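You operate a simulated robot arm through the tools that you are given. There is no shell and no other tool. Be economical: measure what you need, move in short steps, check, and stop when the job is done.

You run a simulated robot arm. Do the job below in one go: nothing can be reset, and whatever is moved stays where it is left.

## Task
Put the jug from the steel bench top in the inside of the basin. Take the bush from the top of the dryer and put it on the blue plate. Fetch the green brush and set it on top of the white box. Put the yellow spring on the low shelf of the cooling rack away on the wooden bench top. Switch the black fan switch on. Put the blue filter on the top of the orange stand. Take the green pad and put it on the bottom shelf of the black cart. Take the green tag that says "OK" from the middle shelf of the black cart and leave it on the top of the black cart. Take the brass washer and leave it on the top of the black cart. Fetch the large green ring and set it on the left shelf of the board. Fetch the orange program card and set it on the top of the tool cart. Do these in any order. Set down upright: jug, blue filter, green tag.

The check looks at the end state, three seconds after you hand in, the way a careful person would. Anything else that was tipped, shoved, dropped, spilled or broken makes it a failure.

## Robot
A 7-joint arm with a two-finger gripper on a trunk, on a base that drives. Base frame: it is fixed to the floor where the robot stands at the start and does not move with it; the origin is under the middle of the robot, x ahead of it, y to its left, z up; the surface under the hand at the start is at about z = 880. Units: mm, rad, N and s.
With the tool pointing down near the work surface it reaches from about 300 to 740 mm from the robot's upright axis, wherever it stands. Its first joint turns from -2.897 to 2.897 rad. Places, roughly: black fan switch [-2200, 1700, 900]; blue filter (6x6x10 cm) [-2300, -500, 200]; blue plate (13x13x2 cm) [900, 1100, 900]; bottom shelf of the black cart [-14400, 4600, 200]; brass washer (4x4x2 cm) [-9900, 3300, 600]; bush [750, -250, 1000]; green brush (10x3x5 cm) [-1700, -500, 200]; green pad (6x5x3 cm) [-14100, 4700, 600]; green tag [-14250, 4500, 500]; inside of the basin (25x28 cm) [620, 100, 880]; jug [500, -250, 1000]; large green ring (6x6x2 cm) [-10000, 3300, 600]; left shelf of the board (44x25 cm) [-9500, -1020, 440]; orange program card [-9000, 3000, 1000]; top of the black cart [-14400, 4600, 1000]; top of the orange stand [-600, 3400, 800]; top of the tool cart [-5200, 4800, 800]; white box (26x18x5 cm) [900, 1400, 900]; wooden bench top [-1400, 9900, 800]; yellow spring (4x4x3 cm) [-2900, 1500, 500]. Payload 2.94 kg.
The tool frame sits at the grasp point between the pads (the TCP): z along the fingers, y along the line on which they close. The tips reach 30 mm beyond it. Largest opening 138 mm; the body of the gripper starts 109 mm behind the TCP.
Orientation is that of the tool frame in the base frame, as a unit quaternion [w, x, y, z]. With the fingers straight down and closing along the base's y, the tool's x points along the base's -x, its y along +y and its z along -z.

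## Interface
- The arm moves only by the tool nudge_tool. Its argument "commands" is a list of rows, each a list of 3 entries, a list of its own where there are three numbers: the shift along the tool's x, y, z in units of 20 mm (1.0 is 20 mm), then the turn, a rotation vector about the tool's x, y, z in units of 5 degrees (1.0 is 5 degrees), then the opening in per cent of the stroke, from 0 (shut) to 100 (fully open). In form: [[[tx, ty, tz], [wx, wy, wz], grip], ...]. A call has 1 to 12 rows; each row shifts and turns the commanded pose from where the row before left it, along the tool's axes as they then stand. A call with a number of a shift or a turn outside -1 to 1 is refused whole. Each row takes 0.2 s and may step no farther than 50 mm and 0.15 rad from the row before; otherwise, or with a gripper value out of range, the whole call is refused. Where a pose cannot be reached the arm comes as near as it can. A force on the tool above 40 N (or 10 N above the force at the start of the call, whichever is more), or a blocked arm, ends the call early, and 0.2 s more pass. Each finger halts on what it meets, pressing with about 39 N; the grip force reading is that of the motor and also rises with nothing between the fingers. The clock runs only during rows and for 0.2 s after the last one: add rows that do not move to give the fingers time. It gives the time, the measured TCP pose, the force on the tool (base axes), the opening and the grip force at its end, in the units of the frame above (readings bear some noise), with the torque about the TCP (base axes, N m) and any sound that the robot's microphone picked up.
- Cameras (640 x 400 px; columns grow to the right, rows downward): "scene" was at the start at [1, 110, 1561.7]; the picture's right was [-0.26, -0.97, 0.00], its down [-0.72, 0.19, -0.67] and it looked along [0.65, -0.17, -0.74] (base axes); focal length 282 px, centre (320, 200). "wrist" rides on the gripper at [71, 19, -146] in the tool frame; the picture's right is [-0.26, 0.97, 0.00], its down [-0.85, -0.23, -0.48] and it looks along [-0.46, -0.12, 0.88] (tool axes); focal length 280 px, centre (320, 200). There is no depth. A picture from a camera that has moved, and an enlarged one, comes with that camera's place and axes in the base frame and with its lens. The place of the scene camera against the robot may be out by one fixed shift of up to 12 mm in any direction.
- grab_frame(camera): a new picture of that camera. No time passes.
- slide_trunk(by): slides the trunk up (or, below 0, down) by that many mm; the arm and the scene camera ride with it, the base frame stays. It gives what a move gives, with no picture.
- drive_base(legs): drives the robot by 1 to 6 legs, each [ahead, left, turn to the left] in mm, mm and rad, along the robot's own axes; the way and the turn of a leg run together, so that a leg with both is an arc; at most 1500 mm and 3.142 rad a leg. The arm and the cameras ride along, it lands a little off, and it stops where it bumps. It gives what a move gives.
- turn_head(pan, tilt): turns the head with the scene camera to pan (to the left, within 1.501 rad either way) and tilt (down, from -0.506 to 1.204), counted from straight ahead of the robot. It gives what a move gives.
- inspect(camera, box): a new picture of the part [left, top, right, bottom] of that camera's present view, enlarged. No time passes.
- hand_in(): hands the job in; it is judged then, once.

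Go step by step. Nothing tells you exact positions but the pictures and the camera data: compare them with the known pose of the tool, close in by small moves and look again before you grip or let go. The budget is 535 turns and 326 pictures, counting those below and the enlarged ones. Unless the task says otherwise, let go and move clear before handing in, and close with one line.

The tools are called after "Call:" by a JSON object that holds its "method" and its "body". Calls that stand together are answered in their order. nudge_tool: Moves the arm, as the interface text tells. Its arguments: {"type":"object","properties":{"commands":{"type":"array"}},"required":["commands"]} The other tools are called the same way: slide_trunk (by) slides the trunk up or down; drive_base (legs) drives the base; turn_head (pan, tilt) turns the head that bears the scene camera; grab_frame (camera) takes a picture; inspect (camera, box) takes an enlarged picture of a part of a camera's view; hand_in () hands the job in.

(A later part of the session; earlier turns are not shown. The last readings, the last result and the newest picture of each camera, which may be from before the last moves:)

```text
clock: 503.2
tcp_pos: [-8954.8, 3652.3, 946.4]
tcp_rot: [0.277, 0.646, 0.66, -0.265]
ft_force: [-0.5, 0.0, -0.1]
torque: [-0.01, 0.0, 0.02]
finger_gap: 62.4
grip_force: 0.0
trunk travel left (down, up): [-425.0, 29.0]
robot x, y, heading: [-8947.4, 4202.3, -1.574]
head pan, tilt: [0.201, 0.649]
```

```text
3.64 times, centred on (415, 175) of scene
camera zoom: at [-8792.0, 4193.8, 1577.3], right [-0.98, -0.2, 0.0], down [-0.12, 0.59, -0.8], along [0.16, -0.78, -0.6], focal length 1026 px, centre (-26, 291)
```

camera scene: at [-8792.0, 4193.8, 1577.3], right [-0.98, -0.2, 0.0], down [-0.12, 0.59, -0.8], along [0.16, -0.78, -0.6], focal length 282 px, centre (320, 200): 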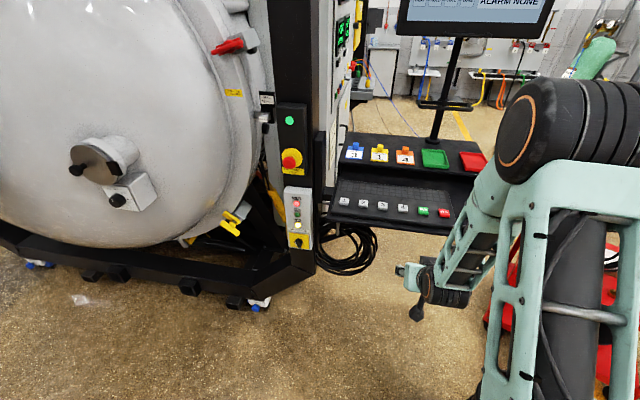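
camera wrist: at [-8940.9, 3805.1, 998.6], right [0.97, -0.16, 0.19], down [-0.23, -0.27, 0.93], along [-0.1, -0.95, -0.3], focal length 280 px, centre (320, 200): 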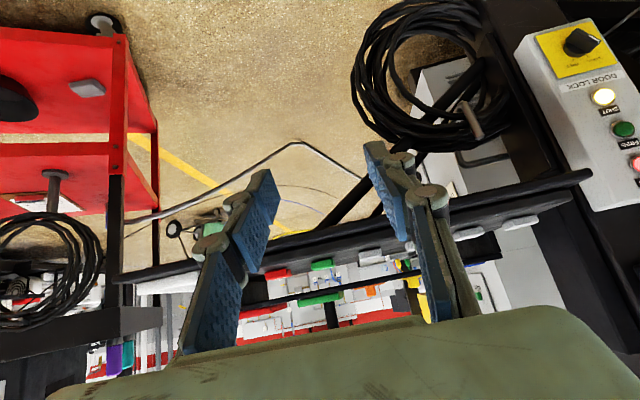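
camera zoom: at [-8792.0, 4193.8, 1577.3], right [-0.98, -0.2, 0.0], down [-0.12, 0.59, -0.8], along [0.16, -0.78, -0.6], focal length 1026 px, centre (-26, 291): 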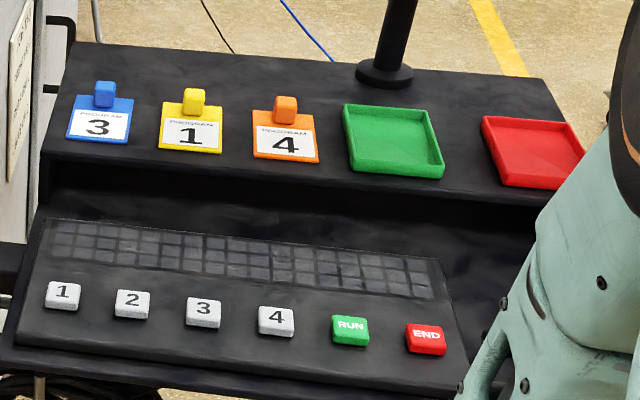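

Card's block handle ≈(-8936, 3020, 1010), 27 mm wide. Raising the hand, then driving in.

Call:
{"method": "nudge_tool", "body": {"commands": [[[-0.707, 0, -0.707], [0, 0, 0], 45], [[-0.707, 0, -0.707], [0, 0, 0], 45], [[-0.707, 0, -0.707], [0, 0, 0], 45], [[-0.707, 0, -0.707], [0, 0, 0], 45], [[-0.707, 0, -0.707], [0, 0, 0], 45], [[-0.707, 0, -0.707], [0, 0, 0], 45], [[-0.707, 0, -0.707], [0, 0, 0], 45], [[-0.707, 0, -0.707], [0, 0, 0], 45], [[-0.707, 0, -0.707], [0, 0, 0], 45]]}}

Call:
{"method": "drive_base", "body": {"legs": [[430, 0, 0]]}}

Call:
{"method": "grab_frame", "body": {"camera": "wrist"}}

Call:
{"method": "grab_frame", "body": {"camera": "scene"}}

```text
clock: 505.2
tcp_pos: [-8956.7, 3651.9, 1126.5]
tcp_rot: [0.276, 0.647, 0.66, -0.265]
ft_force: [0.8, -0.1, -0.5]
torque: [0.0, 0.04, 0.01]
finger_gap: 61.9
grip_force: 0.0
trunk travel left (down, up): [-425.0, 29.0]
robot x, y, heading: [-8950.2, 4202.7, -1.575]
head pan, tilt: [0.201, 0.649]
```

```text
clock: 507.4
tcp_pos: [-8958.8, 3311.2, 1124.1]
tcp_rot: [0.275, 0.648, 0.658, -0.266]
ft_force: [-0.3, 0.9, -1.4]
torque: [0.02, 0.02, 0.07]
finger_gap: 62.0
grip_force: 0.0
trunk travel left (down, up): [-425.0, 29.0]
robot x, y, heading: [-8949.7, 3862.3, -1.574]
head pan, tilt: [0.201, 0.649]
stopped in leg 1: the robot was blocked; the commanded pose is now the measured one
```

```text
207 pictures are left
camera wrist: at [-8943.9, 3465.1, 1178.7], right [0.97, -0.17, 0.19], down [-0.23, -0.27, 0.94], along [-0.1, -0.95, -0.3], focal length 280 px, centre (320, 200)
```

wrist: 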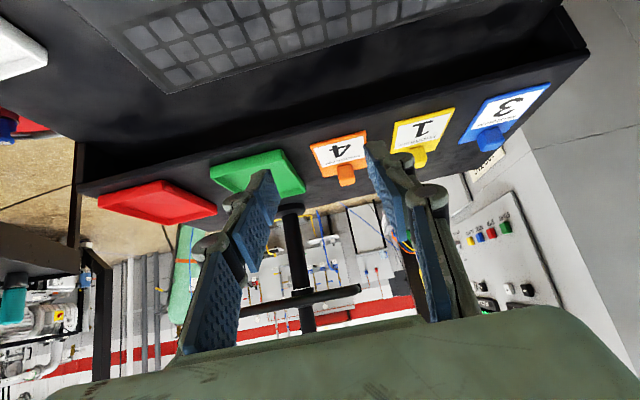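

```text
206 pictures are left
camera scene: at [-8793.7, 3852.6, 1577.3], right [-0.98, -0.19, 0.0], down [-0.12, 0.59, -0.8], along [0.15, -0.78, -0.6], focal length 282 px, centre (320, 200)
```

scene: 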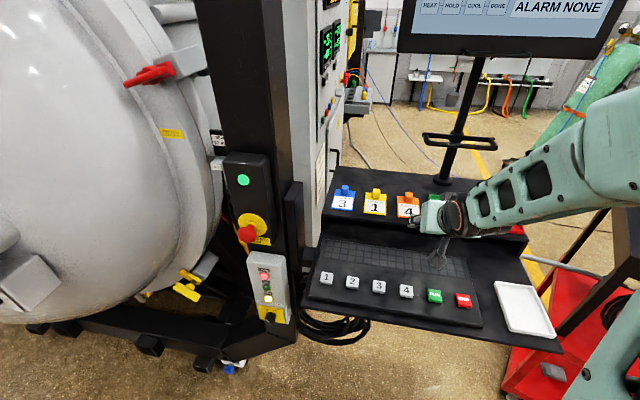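

Base was blocked there, so I ease back slightly. The block triangulates to (-8938, 3083, 1041), within reach at this height.

Call:
{"method": "drive_base", "body": {"legs": [[-20, 0, 0]]}}

Call:
{"method": "nudge_tool", "body": {"commands": [[[-0.6, 0.1, 0.92], [0, 0, 0], 40], [[-0.6, 0.1, 0.92], [0, 0, 0], 40], [[-0.6, 0.1, 0.92], [0, 0, 0], 40], [[-0.6, 0.1, 0.92], [0, 0, 0], 40], [[-0.6, 0.1, 0.92], [0, 0, 0], 40], [[-0.6, 0.1, 0.92], [0, 0, 0], 40], [[-0.6, 0.1, 0.92], [0, 0, 0], 40]]}}

Call:
{"method": "grab_frame", "body": {"camera": "wrist"}}

Call:
{"method": "grab_frame", "body": {"camera": "scene"}}

```text
clock: 508.2
tcp_pos: [-8958.7, 3332.9, 1126.4]
tcp_rot: [0.276, 0.647, 0.66, -0.265]
ft_force: [0.1, 0.1, 0.1]
torque: [0.02, 0.02, -0.04]
finger_gap: 62.1
grip_force: 0.1
trunk travel left (down, up): [-425.0, 29.0]
robot x, y, heading: [-8953.4, 3883.0, -1.573]
head pan, tilt: [0.201, 0.649]
```

```text
clock: 509.8
tcp_pos: [-8941.6, 3179.7, 1091.9]
tcp_rot: [0.276, 0.647, 0.659, -0.266]
ft_force: [0.3, -0.5, 0.8]
torque: [0.02, -0.01, -0.01]
finger_gap: 55.4
grip_force: 0.0
trunk travel left (down, up): [-425.0, 29.0]
robot x, y, heading: [-8950.8, 3885.8, -1.574]
head pan, tilt: [0.201, 0.649]
```

```text
205 pictures are left
camera wrist: at [-8926.6, 3333.2, 1145.7], right [0.97, -0.17, 0.19], down [-0.23, -0.27, 0.93], along [-0.1, -0.95, -0.3], focal length 280 px, centre (320, 200)
```

wrist: 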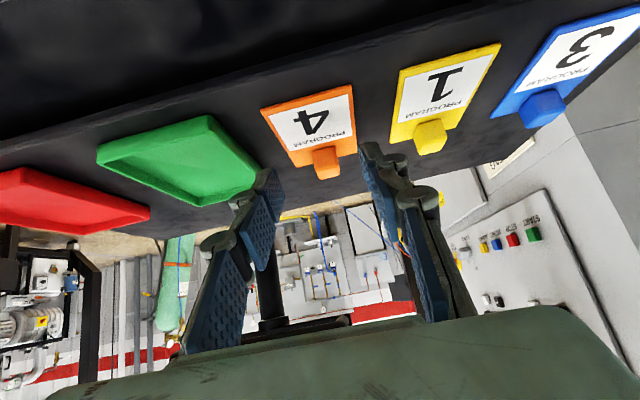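

```text
204 pictures are left
camera scene: at [-8793.5, 3872.0, 1577.3], right [-0.98, -0.19, 0.0], down [-0.12, 0.59, -0.8], along [0.15, -0.78, -0.6], focal length 282 px, centre (320, 200)
```

scene: 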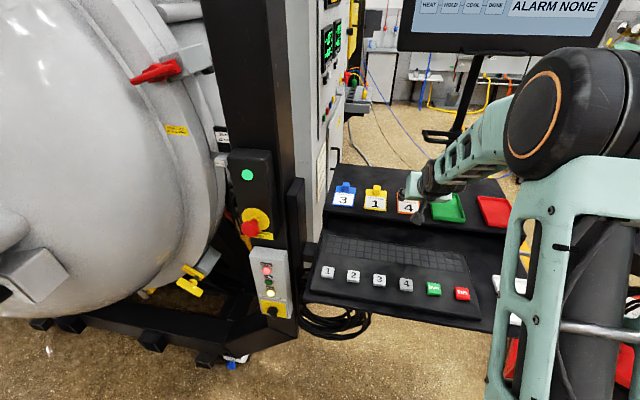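

Call:
{"method": "nudge_tool", "body": {"commands": [[[-0.45, 0.1, 0.9], [0, 0, 0], 38], [[-0.45, 0.1, 0.9], [0, 0, 0], 38], [[-0.45, 0.1, 0.9], [0, 0, 0], 38]]}}

Call:
{"method": "grab_frame", "body": {"camera": "wrist"}}

```text
clock: 510.6
tcp_pos: [-8934.6, 3124.6, 1073.7]
tcp_rot: [0.275, 0.648, 0.659, -0.265]
ft_force: [0.5, 0.4, -0.1]
torque: [-0.01, 0.02, -0.03]
finger_gap: 52.0
grip_force: 0.1
trunk travel left (down, up): [-425.0, 29.0]
robot x, y, heading: [-8950.5, 3885.5, -1.579]
head pan, tilt: [0.201, 0.649]
```

```text
203 pictures are left
camera wrist: at [-8919.0, 3277.1, 1127.4], right [0.97, -0.17, 0.19], down [-0.23, -0.27, 0.93], along [-0.1, -0.95, -0.3], focal length 280 px, centre (320, 200)
```

wrist: 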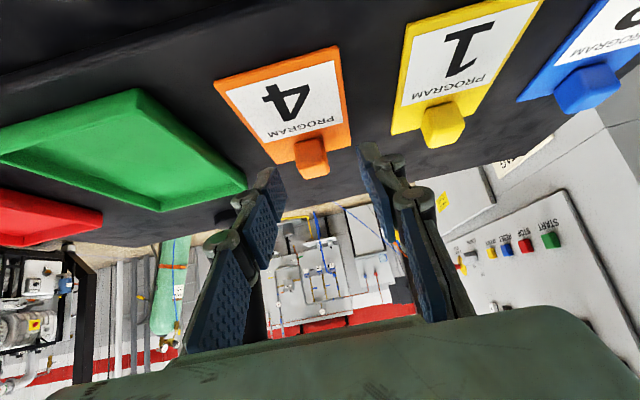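

Call:
{"method": "nudge_tool", "body": {"commands": [[[0.1, -0.1, 0.5], [0, 0, 0], 38], [[0, 0, 0.4], [0, 0, 0], 38]]}}

Call:
{"method": "inspect", "body": {"camera": "wrist", "box": [180, 60, 440, 260]}}

```text
clock: 511.2
tcp_pos: [-8935.7, 3112.3, 1061.9]
tcp_rot: [0.275, 0.648, 0.659, -0.266]
ft_force: [-0.1, -0.3, -0.7]
torque: [0.01, -0.02, 0.0]
finger_gap: 52.6
grip_force: 0.1
trunk travel left (down, up): [-425.0, 29.0]
robot x, y, heading: [-8950.3, 3882.9, -1.578]
head pan, tilt: [0.201, 0.649]
```

```text
2.00 times, centred on (310, 160) of wrist
camera zoom: at [-8919.8, 3265.8, 1113.7], right [0.97, -0.17, 0.19], down [-0.23, -0.27, 0.93], along [-0.1, -0.95, -0.3], focal length 561 px, centre (340, 280)
```

zoom: 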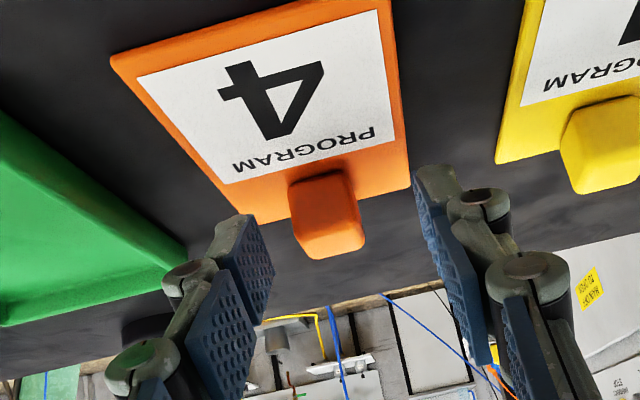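

Call:
{"method": "nudge_tool", "body": {"commands": [[[-0.1, -0.2, 0.4], [0, 0, 0], 38], [[-0.1, 0, 0.4], [0, 0, 0], 38]]}}

Call:
{"method": "inspect", "body": {"camera": "wrist", "box": [180, 60, 440, 260]}}

```text
clock: 511.8
tcp_pos: [-8939.9, 3097.9, 1050.5]
tcp_rot: [0.275, 0.648, 0.659, -0.265]
ft_force: [-0.2, -0.1, 0.6]
torque: [0.02, -0.02, 0.01]
finger_gap: 52.3
grip_force: 0.1
trunk travel left (down, up): [-425.0, 29.0]
robot x, y, heading: [-8951.3, 3880.8, -1.582]
head pan, tilt: [0.201, 0.649]
```

```text
2.00 times, centred on (310, 160) of wrist
camera zoom: at [-8924.7, 3251.5, 1104.5], right [0.97, -0.17, 0.19], down [-0.23, -0.27, 0.94], along [-0.1, -0.95, -0.3], focal length 561 px, centre (340, 280)
```

zoom: 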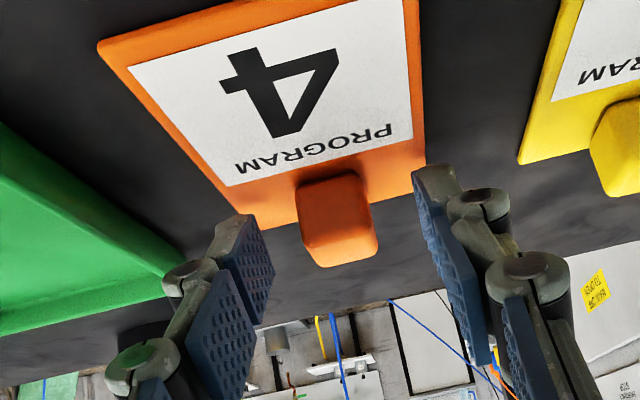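

Call:
{"method": "nudge_tool", "body": {"commands": [[[-0.3, 0, 0.4], [0, 0, 0], 38], [[0, 0, 0], [0, 0, 0], 10], [[0, 0, 0], [0, 0, 0], 10], [[0, 0, 0], [0, 0, 0], 10]]}}

Call:
{"method": "inspect", "body": {"camera": "wrist", "box": [180, 60, 440, 260]}}

```text
clock: 512.8
tcp_pos: [-8938.3, 3088.6, 1049.2]
tcp_rot: [0.276, 0.647, 0.66, -0.265]
ft_force: [-0.1, 0.3, 0.2]
torque: [0.03, 0.0, -0.01]
finger_gap: 22.8
grip_force: 38.9
trunk travel left (down, up): [-425.0, 29.0]
robot x, y, heading: [-8951.7, 3886.6, -1.575]
head pan, tilt: [0.201, 0.649]
```

```text
2.00 times, centred on (310, 160) of wrist
camera zoom: at [-8924.1, 3242.3, 1103.2], right [0.97, -0.17, 0.19], down [-0.23, -0.27, 0.93], along [-0.1, -0.95, -0.3], focal length 561 px, centre (340, 280)
```

zoom: 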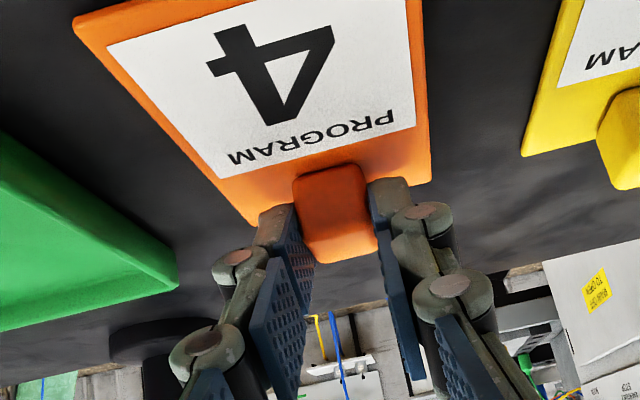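

Gripped (22.8 mm). Lifting.

Call:
{"method": "nudge_tool", "body": {"commands": [[[-0.4, 0, -0.4], [0, 0, 0], 10], [[-0.7, 0, -0.7], [0, 0, 0], 10], [[-0.7, 0, -0.7], [0, 0, 0], 10], [[-0.7, 0, -0.7], [0, 0, 0], 10]]}}

Call:
{"method": "grab_frame", "body": {"camera": "wrist"}}

Call:
{"method": "grab_frame", "body": {"camera": "scene"}}

```text
clock: 513.8
tcp_pos: [-8938.4, 3088.0, 1120.8]
tcp_rot: [0.274, 0.649, 0.658, -0.266]
ft_force: [0.8, 0.6, 0.3]
torque: [0.01, -0.02, 0.03]
finger_gap: 22.9
grip_force: 38.8
trunk travel left (down, up): [-425.0, 29.0]
robot x, y, heading: [-8951.0, 3881.9, -1.573]
head pan, tilt: [0.201, 0.649]
```

```text
199 pictures are left
camera wrist: at [-8923.8, 3242.3, 1174.3], right [0.97, -0.17, 0.19], down [-0.23, -0.27, 0.94], along [-0.1, -0.95, -0.3], focal length 280 px, centre (320, 200)
```

wrist: 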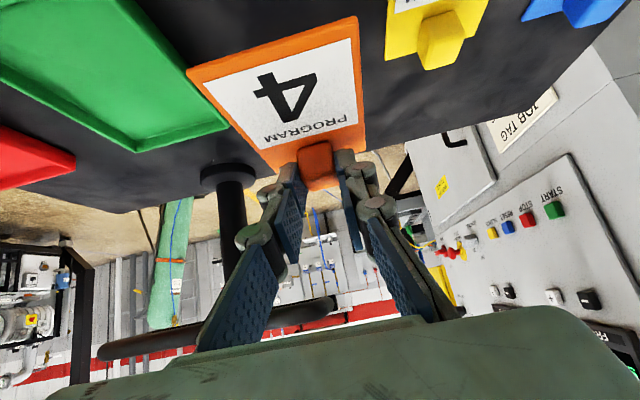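

```text
198 pictures are left
camera scene: at [-8793.5, 3872.8, 1577.3], right [-0.98, -0.19, 0.0], down [-0.12, 0.59, -0.8], along [0.15, -0.78, -0.6], focal length 282 px, centre (320, 200)
```

scene: 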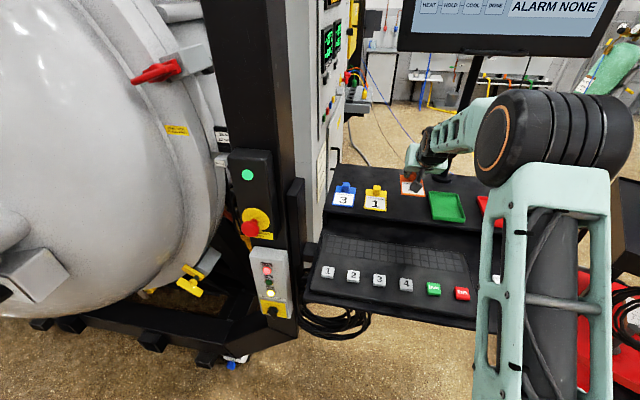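

Card held. Backing away, retracting, turning to face +x and heading for the tool cart.

Call:
{"method": "drive_base", "body": {"legs": [[-900, 0, 0]]}}

Call:
{"method": "nudge_tool", "body": {"commands": [[[0.7, 0, -0.7], [0, 0, 0], 10], [[0.7, 0, -0.7], [0, 0, 0], 10], [[0.7, 0, -0.7], [0, 0, 0], 10], [[0.7, 0, -0.7], [0, 0, 0], 10], [[0.7, 0, -0.7], [0, 0, 0], 10], [[0.7, 0, -0.7], [0, 0, 0], 10], [[0.7, 0, -0.7], [0, 0, 0], 10], [[0.7, 0, -0.7], [0, 0, 0], 10], [[0.7, 0, -0.7], [0, 0, 0], 10], [[0.7, 0, -0.7], [0, 0, 0], 10]]}}

Call:
{"method": "drive_base", "body": {"legs": [[0, 0, 1.571], [1500, 0, 0], [900, 0, 0]]}}

Call:
{"method": "turn_head", "body": {"pan": 0.15, "tilt": 0.55}}

Call:
{"method": "grab_frame", "body": {"camera": "scene"}}

```text
clock: 518.6
tcp_pos: [-8937.8, 4001.4, 1119.8]
tcp_rot: [0.274, 0.651, 0.655, -0.268]
ft_force: [-0.1, 0.2, -0.2]
torque: [0.02, 0.04, -0.01]
finger_gap: 22.7
grip_force: 39.2
trunk travel left (down, up): [-425.0, 29.0]
robot x, y, heading: [-8940.3, 4798.8, -1.591]
head pan, tilt: [0.201, 0.649]
```

```text
clock: 520.8
tcp_pos: [-8938.8, 4198.1, 1119.9]
tcp_rot: [0.274, 0.652, 0.655, -0.267]
ft_force: [-0.1, -0.4, -0.6]
torque: [0.0, -0.01, 0.02]
finger_gap: 22.7
grip_force: 39.1
trunk travel left (down, up): [-425.0, 29.0]
robot x, y, heading: [-8942.0, 4796.7, -1.587]
head pan, tilt: [0.201, 0.649]
```

```text
clock: 536.5
tcp_pos: [-5929.2, 4797.4, 1120.6]
tcp_rot: [0.384, -0.009, 0.923, 0.007]
ft_force: [0.1, 0.3, -0.2]
torque: [0.03, -0.01, -0.01]
finger_gap: 22.8
grip_force: 38.9
trunk travel left (down, up): [-425.0, 29.0]
robot x, y, heading: [-6522.1, 4784.4, 0.0]
head pan, tilt: [0.201, 0.649]
```

```text
clock: 537.1
tcp_pos: [-5928.9, 4796.8, 1121.1]
tcp_rot: [0.383, -0.008, 0.924, 0.007]
ft_force: [0.4, 0.6, -1.2]
torque: [0.03, 0.03, 0.0]
finger_gap: 22.5
grip_force: 39.4
trunk travel left (down, up): [-425.0, 29.0]
robot x, y, heading: [-6523.1, 4793.9, -0.002]
head pan, tilt: [0.15, 0.55]
```

```text
197 pictures are left
camera scene: at [-6511.5, 4931.8, 1586.0], right [0.15, -0.99, 0.0], down [-0.52, -0.08, -0.85], along [0.84, 0.13, -0.52], focal length 282 px, centre (320, 200)
```

scene: 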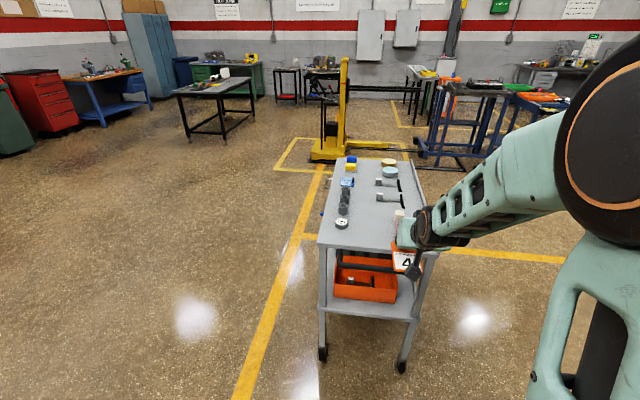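

Call:
{"method": "drive_base", "body": {"legs": [[380, 60, 0]]}}

Call:
{"method": "turn_head", "body": {"pan": 0.15, "tilt": 0.85}}

Call:
{"method": "grab_frame", "body": {"camera": "scene"}}

Call:
{"method": "grab_frame", "body": {"camera": "wrist"}}

```text
clock: 539.5
tcp_pos: [-5549.8, 4861.9, 1120.3]
tcp_rot: [0.383, -0.012, 0.924, 0.009]
ft_force: [0.0, -0.4, -0.6]
torque: [0.03, 0.01, 0.0]
finger_gap: 22.6
grip_force: 39.2
trunk travel left (down, up): [-425.0, 29.0]
robot x, y, heading: [-6149.4, 4847.5, 0.004]
head pan, tilt: [0.15, 0.55]
```

```text
clock: 540.4
tcp_pos: [-5550.3, 4862.9, 1120.4]
tcp_rot: [0.382, -0.012, 0.924, 0.009]
ft_force: [0.1, -0.6, -1.3]
torque: [0.0, 0.03, -0.01]
finger_gap: 22.5
grip_force: 39.0
trunk travel left (down, up): [-425.0, 29.0]
robot x, y, heading: [-6148.8, 4845.8, 0.004]
head pan, tilt: [0.15, 0.85]
```

```text
196 pictures are left
camera scene: at [-6145.6, 4990.8, 1560.7], right [0.15, -0.99, 0.0], down [-0.74, -0.12, -0.66], along [0.65, 0.1, -0.75], focal length 282 px, centre (320, 200)
```

scene: 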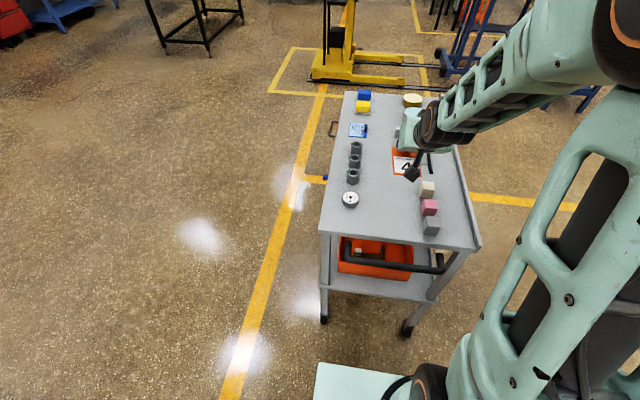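

```text
195 pictures are left
camera wrist: at [-5705.4, 4875.9, 1173.7], right [0.16, 0.97, 0.19], down [0.27, -0.23, 0.93], along [0.95, -0.09, -0.3], focal length 280 px, centre (320, 200)
```

wrist: 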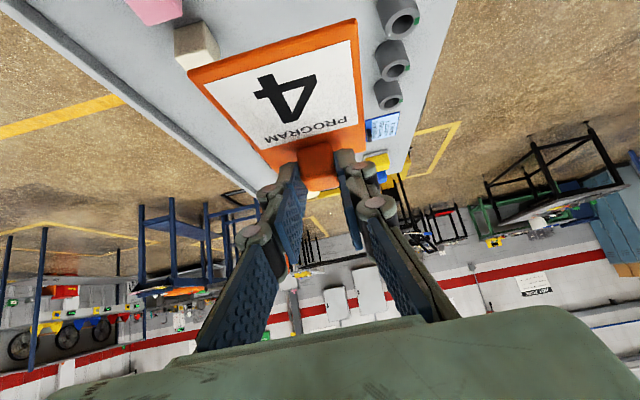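

The centre strip around (-5500, 4848) of the cart top is free. Moving over and down.

Call:
{"method": "nudge_tool", "body": {"commands": [[[-0.62, -0.15, 0.62], [0, 0, 0], 10], [[-0.62, -0.15, 0.62], [0, 0, 0], 10], [[-0.62, -0.15, 0.62], [0, 0, 0], 10], [[-0.62, -0.15, 0.62], [0, 0, 0], 10], [[0.707, 0, 0.707], [0, 0, 0], 10], [[0.707, 0, 0.707], [0, 0, 0], 10], [[0.707, 0, 0.707], [0, 0, 0], 10], [[0.707, 0, 0.707], [0, 0, 0], 10], [[0.707, 0, 0.707], [0, 0, 0], 10], [[0.707, 0, 0.707], [0, 0, 0], 10], [[0.707, 0, 0.707], [0, 0, 0], 10]]}}

Call:
{"method": "grab_frame", "body": {"camera": "wrist"}}

Call:
{"method": "grab_frame", "body": {"camera": "scene"}}

```text
clock: 542.8
tcp_pos: [-5479.8, 4854.8, 979.8]
tcp_rot: [0.383, -0.013, 0.924, 0.009]
ft_force: [0.6, 0.9, -0.7]
torque: [0.0, 0.0, -0.01]
finger_gap: 22.8
grip_force: 38.6
trunk travel left (down, up): [-425.0, 29.0]
robot x, y, heading: [-6144.9, 4850.0, 0.003]
head pan, tilt: [0.15, 0.85]
```

```text
194 pictures are left
camera wrist: at [-5634.0, 4867.3, 1033.2], right [0.16, 0.97, 0.19], down [0.27, -0.23, 0.94], along [0.95, -0.09, -0.3], focal length 280 px, centre (320, 200)
```

wrist: 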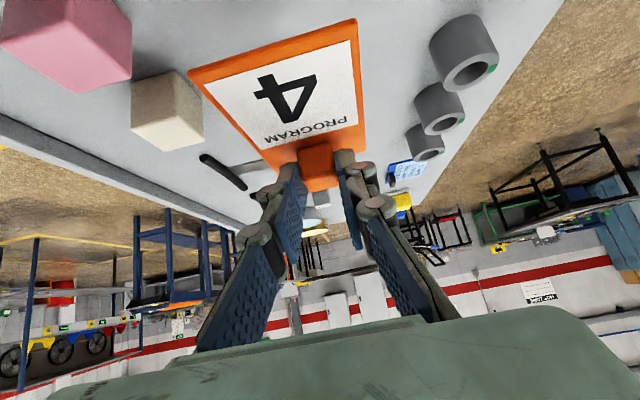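

```text
193 pictures are left
camera scene: at [-6145.3, 4990.8, 1560.7], right [0.15, -0.99, 0.0], down [-0.74, -0.12, -0.66], along [0.65, 0.1, -0.75], focal length 282 px, centre (320, 200)
```

scene: 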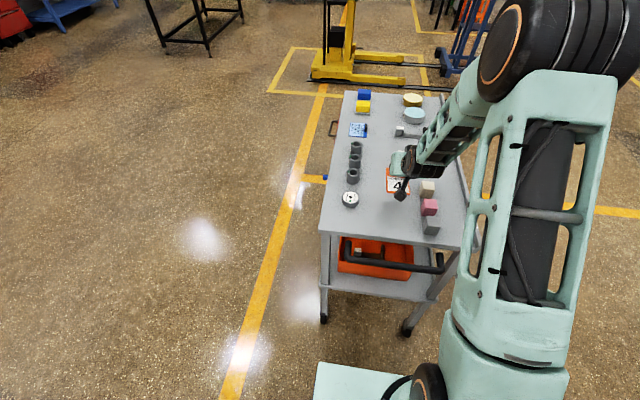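

Call:
{"method": "nudge_tool", "body": {"commands": [[[0.707, 0, 0.707], [0, 0, 0], 10], [[0.707, 0, 0.707], [0, 0, 0], 10], [[0.707, 0, 0.707], [0, 0, 0], 10], [[0.4, 0, 0.4], [0, 0, 0], 10]]}}

Call:
{"method": "inspect", "body": {"camera": "wrist", "box": [160, 0, 440, 220]}}

```text
clock: 543.8
tcp_pos: [-5479.0, 4852.8, 908.8]
tcp_rot: [0.382, -0.012, 0.924, 0.009]
ft_force: [0.0, 0.0, -0.8]
torque: [0.02, 0.0, -0.02]
finger_gap: 22.6
grip_force: 39.1
trunk travel left (down, up): [-425.0, 29.0]
robot x, y, heading: [-6148.7, 4848.0, 0.005]
head pan, tilt: [0.15, 0.85]
```

```text
1.82 times, centred on (300, 110) of wrist
camera zoom: at [-5633.9, 4867.6, 961.4], right [0.16, 0.97, 0.19], down [0.27, -0.23, 0.93], along [0.95, -0.09, -0.3], focal length 510 px, centre (356, 364)
```

zoom: 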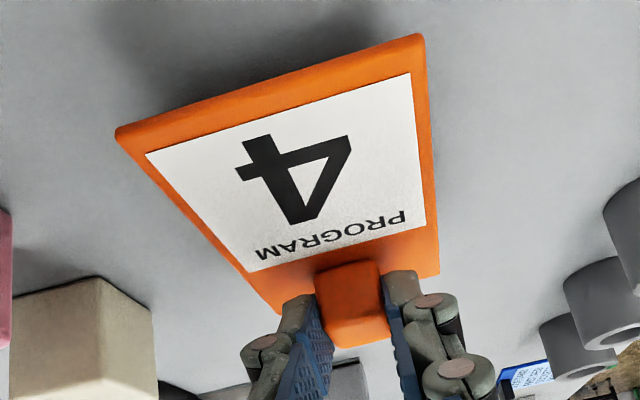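

Call:
{"method": "nudge_tool", "body": {"commands": [[[0.2, 0, 0.2], [0, 0, 0], 10], [[0.2, 0, 0.2], [0, 0, 0], 10], [[0.14, 0, 0.14], [0, 0, 0], 10]]}}

Call:
{"method": "nudge_tool", "body": {"commands": [[[0.14, 0, 0.14], [0, 0, 0], 10], [[0.1, 0, 0.1], [0, 0, 0], 10]]}}

Call:
{"method": "nudge_tool", "body": {"commands": [[[0.1, 0, 0.1], [0, 0, 0], 10], [[0.1, 0, 0.1], [0, 0, 0], 10]]}}

Call:
{"method": "inspect", "body": {"camera": "wrist", "box": [160, 0, 440, 220]}}

```text
clock: 544.5
tcp_pos: [-5480.4, 4852.7, 894.2]
tcp_rot: [0.382, -0.013, 0.924, 0.009]
ft_force: [-0.6, 0.3, 0.0]
torque: [0.04, -0.02, -0.01]
finger_gap: 22.4
grip_force: 38.8
trunk travel left (down, up): [-425.0, 29.0]
robot x, y, heading: [-6150.1, 4848.7, 0.006]
head pan, tilt: [0.15, 0.85]
```

```text
clock: 545.1
tcp_pos: [-5480.7, 4854.5, 890.1]
tcp_rot: [0.385, -0.013, 0.923, 0.009]
ft_force: [-2.2, -0.5, 11.7]
torque: [-0.23, 0.79, 0.06]
finger_gap: 23.0
grip_force: 38.9
trunk travel left (down, up): [-425.0, 29.0]
robot x, y, heading: [-6149.6, 4850.3, 0.002]
head pan, tilt: [0.15, 0.85]
```

```text
clock: 545.8
tcp_pos: [-5480.1, 4854.2, 888.2]
tcp_rot: [0.389, -0.012, 0.921, 0.009]
ft_force: [-4.0, -0.6, 32.7]
torque: [-0.09, 0.11, 0.06]
finger_gap: 22.7
grip_force: 39.6
trunk travel left (down, up): [-425.0, 29.0]
robot x, y, heading: [-6143.3, 4847.7, 0.004]
head pan, tilt: [0.15, 0.85]
```

```text
1.82 times, centred on (300, 110) of wrist
camera zoom: at [-5635.1, 4867.8, 939.5], right [0.15, 0.97, 0.19], down [0.26, -0.23, 0.94], along [0.95, -0.09, -0.28], focal length 510 px, centre (356, 364)
```

zoom: 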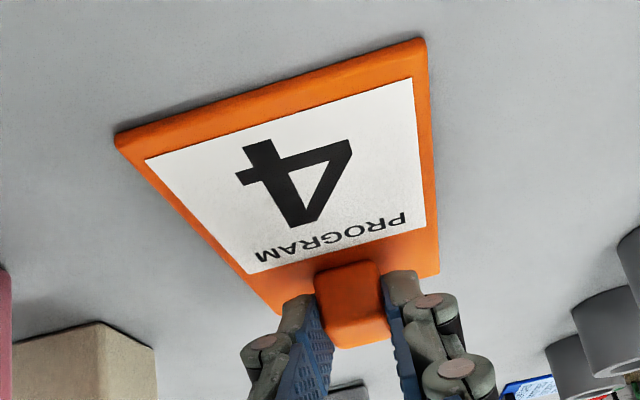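

Card rests on the cart. Ease up, release, withdraw along the tool.

Call:
{"method": "nudge_tool", "body": {"commands": [[[-0.14, 0, -0.14], [0, 0, 0], 10], [[0, 0, 0], [0, 0, 0], 40], [[0, 0, 0], [0, 0, 0], 40], [[0, 0, 0], [0, 0, 0], 40], [[-0.3, 0, -0.8], [0, 0, 0], 40], [[-0.3, 0, -0.9], [0, 0, 0], 40], [[-0.3, 0, -0.9], [0, 0, 0], 40], [[-0.3, 0, -0.9], [0, 0, 0], 40], [[-0.3, 0, -0.9], [0, 0, 0], 40], [[-0.3, 0, -0.9], [0, 0, 0], 40], [[-0.3, 0, -0.9], [0, 0, 0], 40], [[-0.3, 0, -0.9], [0, 0, 0], 40]]}}

Call:
{"method": "grab_frame", "body": {"camera": "wrist"}}

```text
clock: 548.4
tcp_pos: [-5547.1, 4851.3, 1020.3]
tcp_rot: [0.382, -0.012, 0.924, 0.009]
ft_force: [0.0, 0.3, 0.3]
torque: [-0.03, 0.0, 0.0]
finger_gap: 55.1
grip_force: 0.0
trunk travel left (down, up): [-425.0, 29.0]
robot x, y, heading: [-6146.8, 4849.0, 0.004]
head pan, tilt: [0.15, 0.85]
```

```text
190 pictures are left
camera wrist: at [-5702.1, 4864.5, 1073.8], right [0.16, 0.97, 0.19], down [0.27, -0.23, 0.93], along [0.95, -0.09, -0.3], focal length 280 px, centre (320, 200)
```

wrist: 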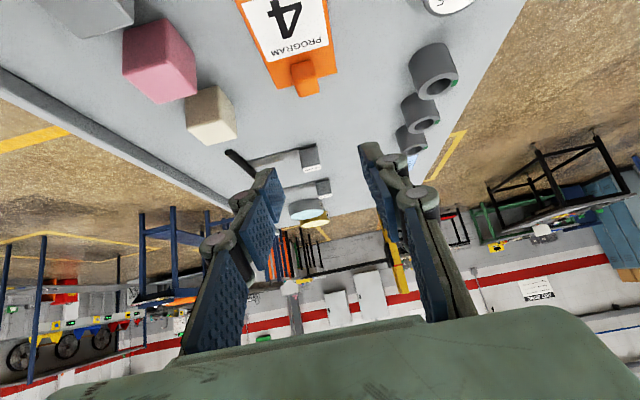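

The card is on the tool cart. Next back towards the red cart; I'll also check the black bin near where the base was blocked.

Call:
{"method": "drive_base", "body": {"legs": [[-1500, 0, 0], [-1300, 0, 0], [0, 0, -1.571]]}}

Call:
{"method": "turn_head", "body": {"pan": -0.35, "tilt": 0.6}}

Call:
{"method": "grab_frame", "body": {"camera": "scene"}}

```text
clock: 565.6
tcp_pos: [-8919.7, 4252.4, 1020.2]
tcp_rot: [0.274, 0.652, 0.655, -0.267]
ft_force: [0.3, -0.2, -0.6]
torque: [0.01, 0.0, 0.02]
finger_gap: 55.2
grip_force: 0.0
trunk travel left (down, up): [-425.0, 29.0]
robot x, y, heading: [-8911.5, 4852.9, -1.592]
head pan, tilt: [0.15, 0.85]
```

```text
clock: 566.5
tcp_pos: [-8919.9, 4252.4, 1020.5]
tcp_rot: [0.274, 0.652, 0.655, -0.267]
ft_force: [0.0, -0.2, 0.2]
torque: [-0.01, -0.02, -0.01]
finger_gap: 55.1
grip_force: 0.0
trunk travel left (down, up): [-425.0, 29.0]
robot x, y, heading: [-8911.4, 4851.5, -1.593]
head pan, tilt: [-0.351, 0.6]
```

```text
189 pictures are left
camera scene: at [-8797.9, 4842.8, 1581.5], right [-0.93, 0.36, 0.0], down [0.2, 0.53, -0.82], along [-0.3, -0.77, -0.57], focal length 282 px, centre (320, 200)
```

scene: 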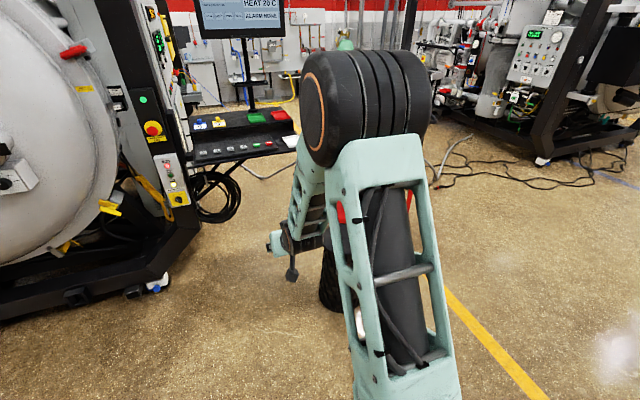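

The bin still stands. Sliding right to face the red cart.

Call:
{"method": "drive_base", "body": {"legs": [[0, -1050, 0.02]]}}

Call:
{"method": "turn_head", "body": {"pan": 0.3, "tilt": 0.6}}

Call:
{"method": "grab_frame", "body": {"camera": "scene"}}

```text
clock: 576.0
tcp_pos: [-9957.3, 4268.8, 1021.1]
tcp_rot: [0.275, 0.649, 0.658, -0.265]
ft_force: [-0.5, -0.2, -0.3]
torque: [0.03, 0.01, 0.04]
finger_gap: 55.2
grip_force: 0.1
trunk travel left (down, up): [-425.0, 29.0]
robot x, y, heading: [-9948.6, 4866.4, -1.579]
head pan, tilt: [-0.351, 0.6]
```

```text
clock: 577.0
tcp_pos: [-9957.0, 4266.9, 1020.9]
tcp_rot: [0.275, 0.649, 0.657, -0.266]
ft_force: [0.7, 0.7, 0.9]
torque: [-0.02, -0.01, 0.0]
finger_gap: 55.2
grip_force: 0.0
trunk travel left (down, up): [-425.0, 29.0]
robot x, y, heading: [-9952.1, 4866.9, -1.577]
head pan, tilt: [0.3, 0.6]
```

```text
188 pictures are left
camera scene: at [-9783.7, 4857.5, 1581.6], right [-0.96, -0.29, 0.0], down [-0.16, 0.54, -0.83], along [0.24, -0.79, -0.56], focal length 282 px, centre (320, 200)
```

scene: 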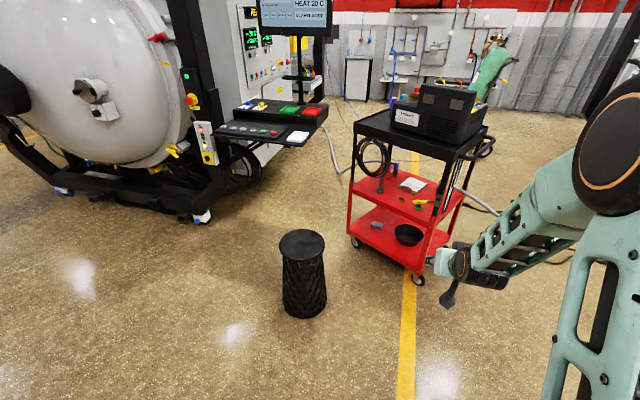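

Call:
{"method": "inspect", "body": {"camera": "scene", "box": [330, 70, 510, 280]}}

```text
1.90 times, centred on (420, 175) of scene
camera zoom: at [-9783.7, 4857.5, 1581.6], right [-0.96, -0.29, 0.0], down [-0.16, 0.54, -0.83], along [0.24, -0.79, -0.56], focal length 538 px, centre (130, 248)
```

zoom: 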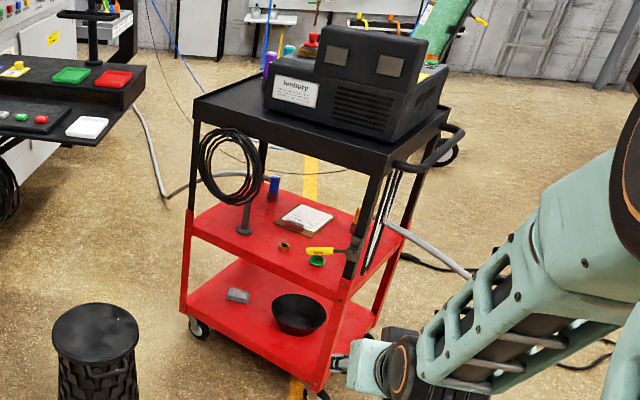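

Brass washer and green ring lie on the red cart's middle shelf near its front edge; the cart is turned about 23°. I go nearer and lower the trunk for a view beneath its top.

Call:
{"method": "drive_base", "body": {"legs": [[500, 30, 0]]}}

Call:
{"method": "slide_trunk", "body": {"by": -350}}

Call:
{"method": "grab_frame", "body": {"camera": "wrist"}}

Call:
{"method": "grab_frame", "body": {"camera": "scene"}}

```text
clock: 579.9
tcp_pos: [-9930.2, 3775.9, 1019.9]
tcp_rot: [0.276, 0.648, 0.659, -0.265]
ft_force: [-0.6, -0.9, -0.3]
torque: [-0.02, -0.01, 0.01]
finger_gap: 55.1
grip_force: 0.0
trunk travel left (down, up): [-425.0, 29.0]
robot x, y, heading: [-9924.2, 4377.7, -1.576]
head pan, tilt: [0.3, 0.6]
```

```text
clock: 583.4
tcp_pos: [-9929.6, 3775.9, 670.7]
tcp_rot: [0.276, 0.648, 0.658, -0.267]
ft_force: [0.4, 0.0, -0.6]
torque: [0.0, 0.01, -0.01]
finger_gap: 55.1
grip_force: 0.0
trunk travel left (down, up): [-75.0, 379.0]
robot x, y, heading: [-9922.0, 4376.3, -1.576]
head pan, tilt: [0.3, 0.6]
```

```text
186 pictures are left
camera wrist: at [-9913.8, 3929.6, 723.7], right [0.97, -0.17, 0.19], down [-0.23, -0.27, 0.93], along [-0.1, -0.95, -0.3], focal length 280 px, centre (320, 200)
```

wrist: 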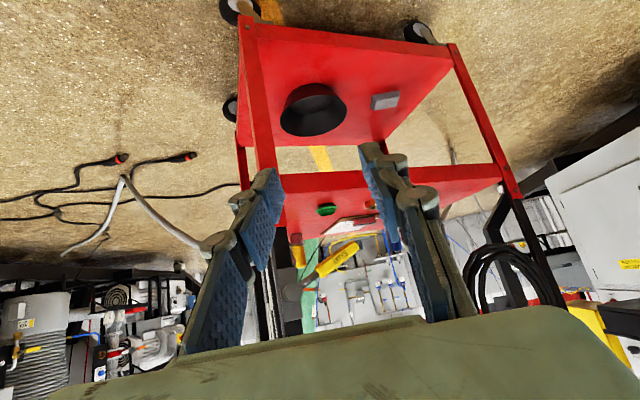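

```text
185 pictures are left
camera scene: at [-9757.9, 4366.4, 1231.6], right [-0.96, -0.29, 0.0], down [-0.16, 0.54, -0.83], along [0.24, -0.79, -0.56], focal length 282 px, centre (320, 200)
```

scene: 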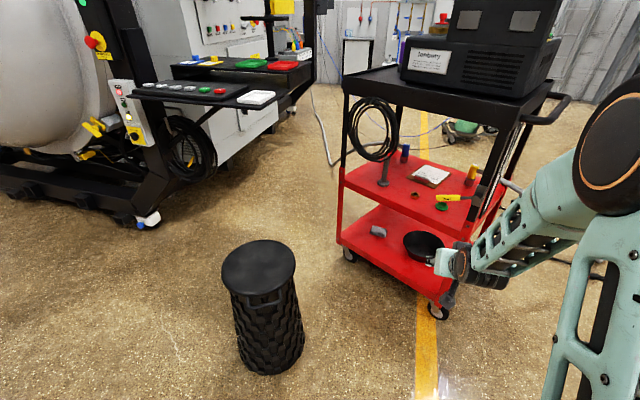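

Call:
{"method": "inspect", "body": {"camera": "scene", "box": [330, 120, 510, 250]}}

Call:
{"method": "inspect", "body": {"camera": "wrist", "box": [230, 150, 420, 290]}}

```text
3.08 times, centred on (420, 185) of scene
camera zoom: at [-9757.9, 4366.4, 1231.6], right [-0.96, -0.29, 0.0], down [-0.16, 0.54, -0.83], along [0.24, -0.79, -0.56], focal length 868 px, centre (12, 246)
```

zoom: 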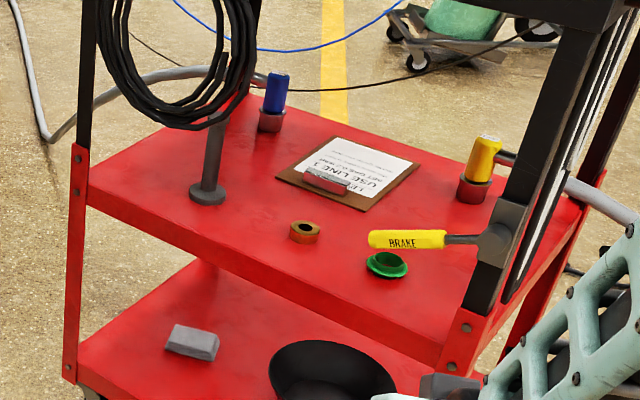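

```text
2.86 times, centred on (325, 220) of wrist
camera zoom: at [-9913.8, 3929.6, 723.7], right [0.97, -0.17, 0.19], down [-0.23, -0.27, 0.93], along [-0.1, -0.95, -0.3], focal length 801 px, centre (306, 143)
```

zoom: 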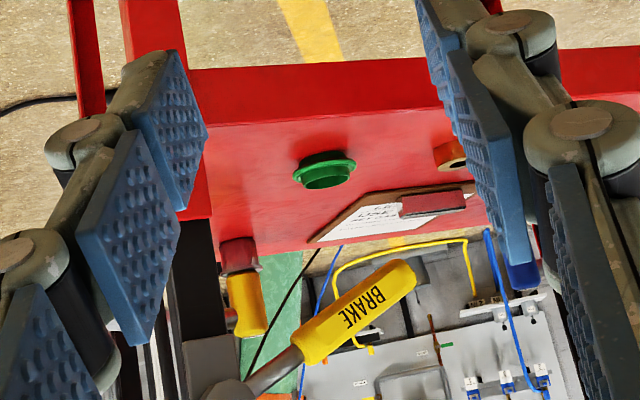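

A brake lever handle sticks out at z≈683 in front of the ring, so I'll go in with the tool level, beneath it. First level the tool and line up.

Call:
{"method": "nudge_tool", "body": {"commands": [[[0, 0, 0], [0, -1, 0], 62], [[0, 0, 0], [0, -1, 0], 62], [[0, 0, 0], [0, -1, 0], 62], [[0, 0, 0], [0, -1, 0], 62], [[0, 0, 0], [0, -1, 0], 62], [[0, 0, 0], [0, -1, 0], 62], [[0, 0, 0], [0, -1, 0], 62], [[0, 0, 0], [0, -1, 0], 62], [[0, 0, 0], [0, -1, 0], 62]]}}

Call:
{"method": "drive_base", "body": {"legs": [[0, 0, -0.124], [150, 91, 0]]}}

Call:
{"method": "grab_frame", "body": {"camera": "wrist"}}

Call:
{"method": "grab_frame", "body": {"camera": "scene"}}

```text
clock: 585.4
tcp_pos: [-9928.7, 3775.5, 671.2]
tcp_rot: [0.506, 0.497, 0.502, -0.495]
ft_force: [-0.4, 0.6, -0.4]
torque: [0.03, 0.04, 0.01]
finger_gap: 85.7
grip_force: 0.0
trunk travel left (down, up): [-75.0, 379.0]
robot x, y, heading: [-9927.4, 4377.1, -1.578]
head pan, tilt: [0.3, 0.6]
```

```text
clock: 587.4
tcp_pos: [-9933.1, 3621.0, 669.7]
tcp_rot: [0.475, 0.527, 0.471, -0.524]
ft_force: [-0.2, -0.4, 0.0]
torque: [-0.01, -0.01, -0.01]
finger_gap: 85.6
grip_force: 0.0
trunk travel left (down, up): [-75.0, 379.0]
robot x, y, heading: [-9854.2, 4217.1, -1.7]
head pan, tilt: [0.3, 0.6]
```

```text
182 pictures are left
camera wrist: at [-9899.5, 3763.7, 599.7], right [0.96, -0.1, 0.27], down [-0.18, 0.5, 0.85], along [-0.22, -0.86, 0.46], focal length 280 px, centre (320, 200)
```

wrist: 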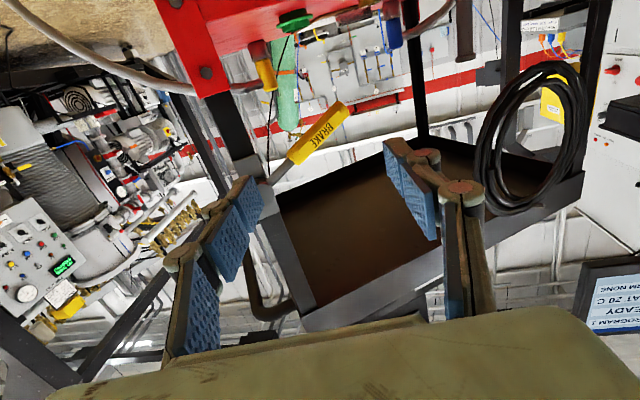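

```text
181 pictures are left
camera scene: at [-9690.0, 4186.5, 1231.6], right [-0.99, -0.17, 0.0], down [-0.09, 0.56, -0.83], along [0.14, -0.81, -0.56], focal length 282 px, centre (320, 200)
```

scene: 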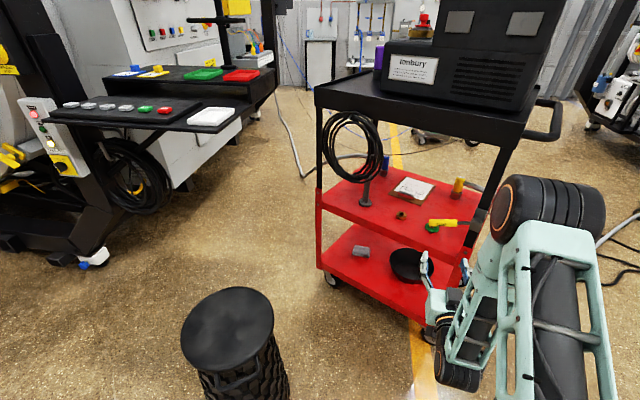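

Call:
{"method": "nudge_tool", "body": {"commands": [[[1, 0, 0], [0, 0, 0], 62], [[1, 0, 0], [0, 0, 0], 62], [[1, 0, 0], [0, 0, 0], 62], [[1, 0, 0], [0, 0, 0], 62], [[1, 0, 0], [0, 0, 0], 62]]}}

Call:
{"method": "drive_base", "body": {"legs": [[130, 0, 0]]}}

Call:
{"method": "grab_frame", "body": {"camera": "wrist"}}

Call:
{"method": "inspect", "body": {"camera": "scene", "box": [340, 140, 540, 290]}}

```text
clock: 588.6
tcp_pos: [-9933.0, 3620.4, 569.7]
tcp_rot: [0.476, 0.526, 0.472, -0.523]
ft_force: [0.8, -0.1, 0.2]
torque: [0.03, -0.02, 0.01]
finger_gap: 85.3
grip_force: 0.2
trunk travel left (down, up): [-75.0, 379.0]
robot x, y, heading: [-9851.4, 4217.2, -1.701]
head pan, tilt: [0.3, 0.6]
```

```text
clock: 589.9
tcp_pos: [-9947.4, 3493.5, 570.5]
tcp_rot: [0.476, 0.526, 0.473, -0.523]
ft_force: [0.5, -0.1, 0.1]
torque: [-0.02, -0.01, 0.01]
finger_gap: 85.5
grip_force: 0.2
trunk travel left (down, up): [-75.0, 379.0]
robot x, y, heading: [-9872.6, 4086.6, -1.7]
head pan, tilt: [0.3, 0.6]
```

```text
180 pictures are left
camera wrist: at [-9914.6, 3635.2, 499.5], right [0.96, -0.1, 0.27], down [-0.19, 0.5, 0.85], along [-0.22, -0.86, 0.46], focal length 280 px, centre (320, 200)
```

wrist: 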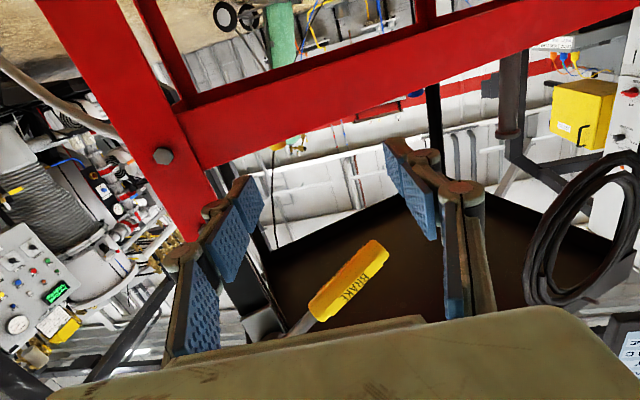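

```text
2.67 times, centred on (440, 215) of scene
camera zoom: at [-9706.6, 4058.8, 1231.6], right [-0.99, -0.17, 0.0], down [-0.1, 0.56, -0.83], along [0.14, -0.81, -0.56], focal length 752 px, centre (0, 160)
```

zoom: 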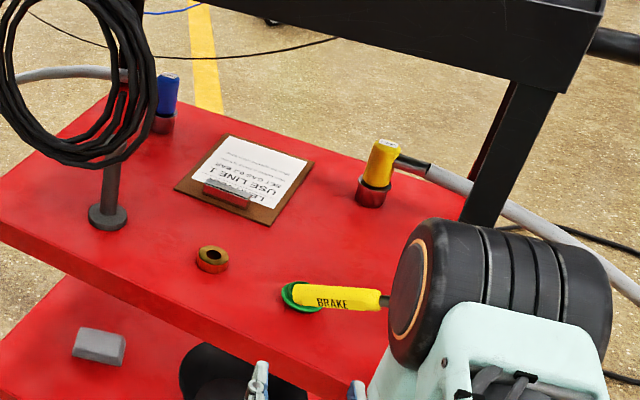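

Recomputed: the ring sits ~120 mm behind the shelf's front edge (shelf z≈548). I yaw the tool 16° to match the cart and shift left to line up.

Call:
{"method": "nudge_tool", "body": {"commands": [[[0, 0.9, -0.2], [0, 0, 0], 62], [[0, 0.9, 0], [0, 0, 0], 62], [[0, 0.9, 0], [0, 0, 0], 62], [[0, 0, 0], [1, 0, 0], 62], [[0, 0, 0], [1, 0, 0], 62], [[0, 0, 0], [1, 0, 0], 62], [[0, 0, 0], [0.2, 0, 0], 62]]}}

Call:
{"method": "grab_frame", "body": {"camera": "wrist"}}

Call:
{"method": "inspect", "body": {"camera": "scene", "box": [340, 140, 540, 290]}}

```text
clock: 591.5
tcp_pos: [-9893.6, 3490.6, 571.1]
tcp_rot: [0.397, 0.588, 0.394, -0.584]
ft_force: [0.6, 0.3, 0.0]
torque: [0.02, 0.03, 0.01]
finger_gap: 85.8
grip_force: 0.0
trunk travel left (down, up): [-75.0, 379.0]
robot x, y, heading: [-9870.2, 4085.2, -1.699]
head pan, tilt: [0.3, 0.6]
```

```text
178 pictures are left
camera wrist: at [-9822.5, 3618.3, 500.2], right [0.89, -0.36, 0.27], down [-0.04, 0.53, 0.85], along [-0.45, -0.77, 0.46], focal length 280 px, centre (320, 200)
```

wrist: 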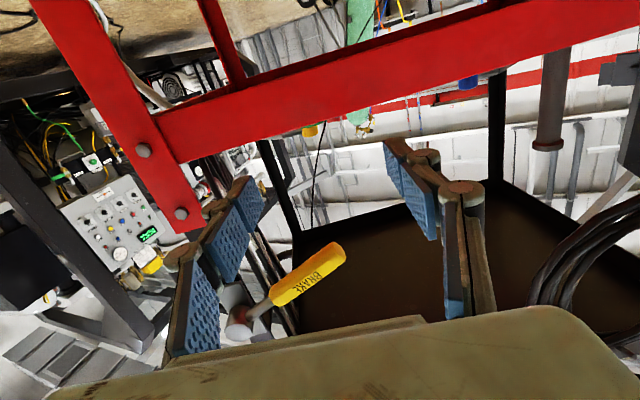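

```text
2.67 times, centred on (440, 215) of scene
camera zoom: at [-9706.7, 4058.8, 1231.6], right [-0.99, -0.17, 0.0], down [-0.1, 0.56, -0.83], along [0.14, -0.81, -0.56], focal length 752 px, centre (0, 160)
```

zoom: 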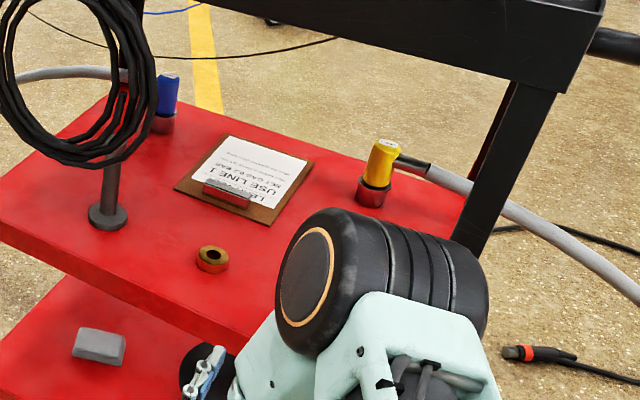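

Aligned within 5 mm. Advancing under the lever, first part.

Call:
{"method": "nudge_tool", "body": {"commands": [[[0.3, -0.25, 0.8], [0, 0, 0], 62], [[0, 0, 1], [0, 0, 0], 62], [[0, 0, 1], [0, 0, 0], 62], [[0, 0, 1], [0, 0, 0], 62], [[0, 0, 1], [0, 0, 0], 62]]}}

Call:
{"method": "grab_frame", "body": {"camera": "wrist"}}

Call:
{"method": "grab_frame", "body": {"camera": "scene"}}

```text
clock: 592.7
tcp_pos: [-9932.8, 3402.7, 565.7]
tcp_rot: [0.397, 0.588, 0.394, -0.584]
ft_force: [-1.1, -0.3, 0.0]
torque: [0.02, -0.03, 0.01]
finger_gap: 85.5
grip_force: 0.1
trunk travel left (down, up): [-75.0, 379.0]
robot x, y, heading: [-9869.4, 4086.7, -1.701]
head pan, tilt: [0.3, 0.6]
```

```text
176 pictures are left
camera wrist: at [-9861.6, 3530.4, 494.2], right [0.89, -0.36, 0.27], down [-0.04, 0.53, 0.85], along [-0.45, -0.77, 0.46], focal length 280 px, centre (320, 200)
```

wrist: 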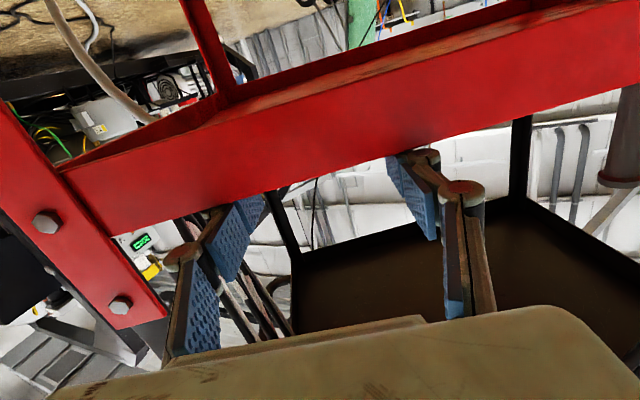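

```text
175 pictures are left
camera scene: at [-9706.6, 4058.8, 1231.6], right [-0.99, -0.17, 0.0], down [-0.1, 0.56, -0.83], along [0.14, -0.81, -0.56], focal length 282 px, centre (320, 200)
```

scene: 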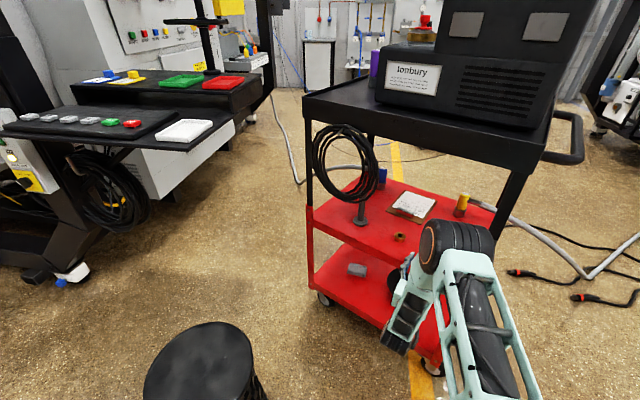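

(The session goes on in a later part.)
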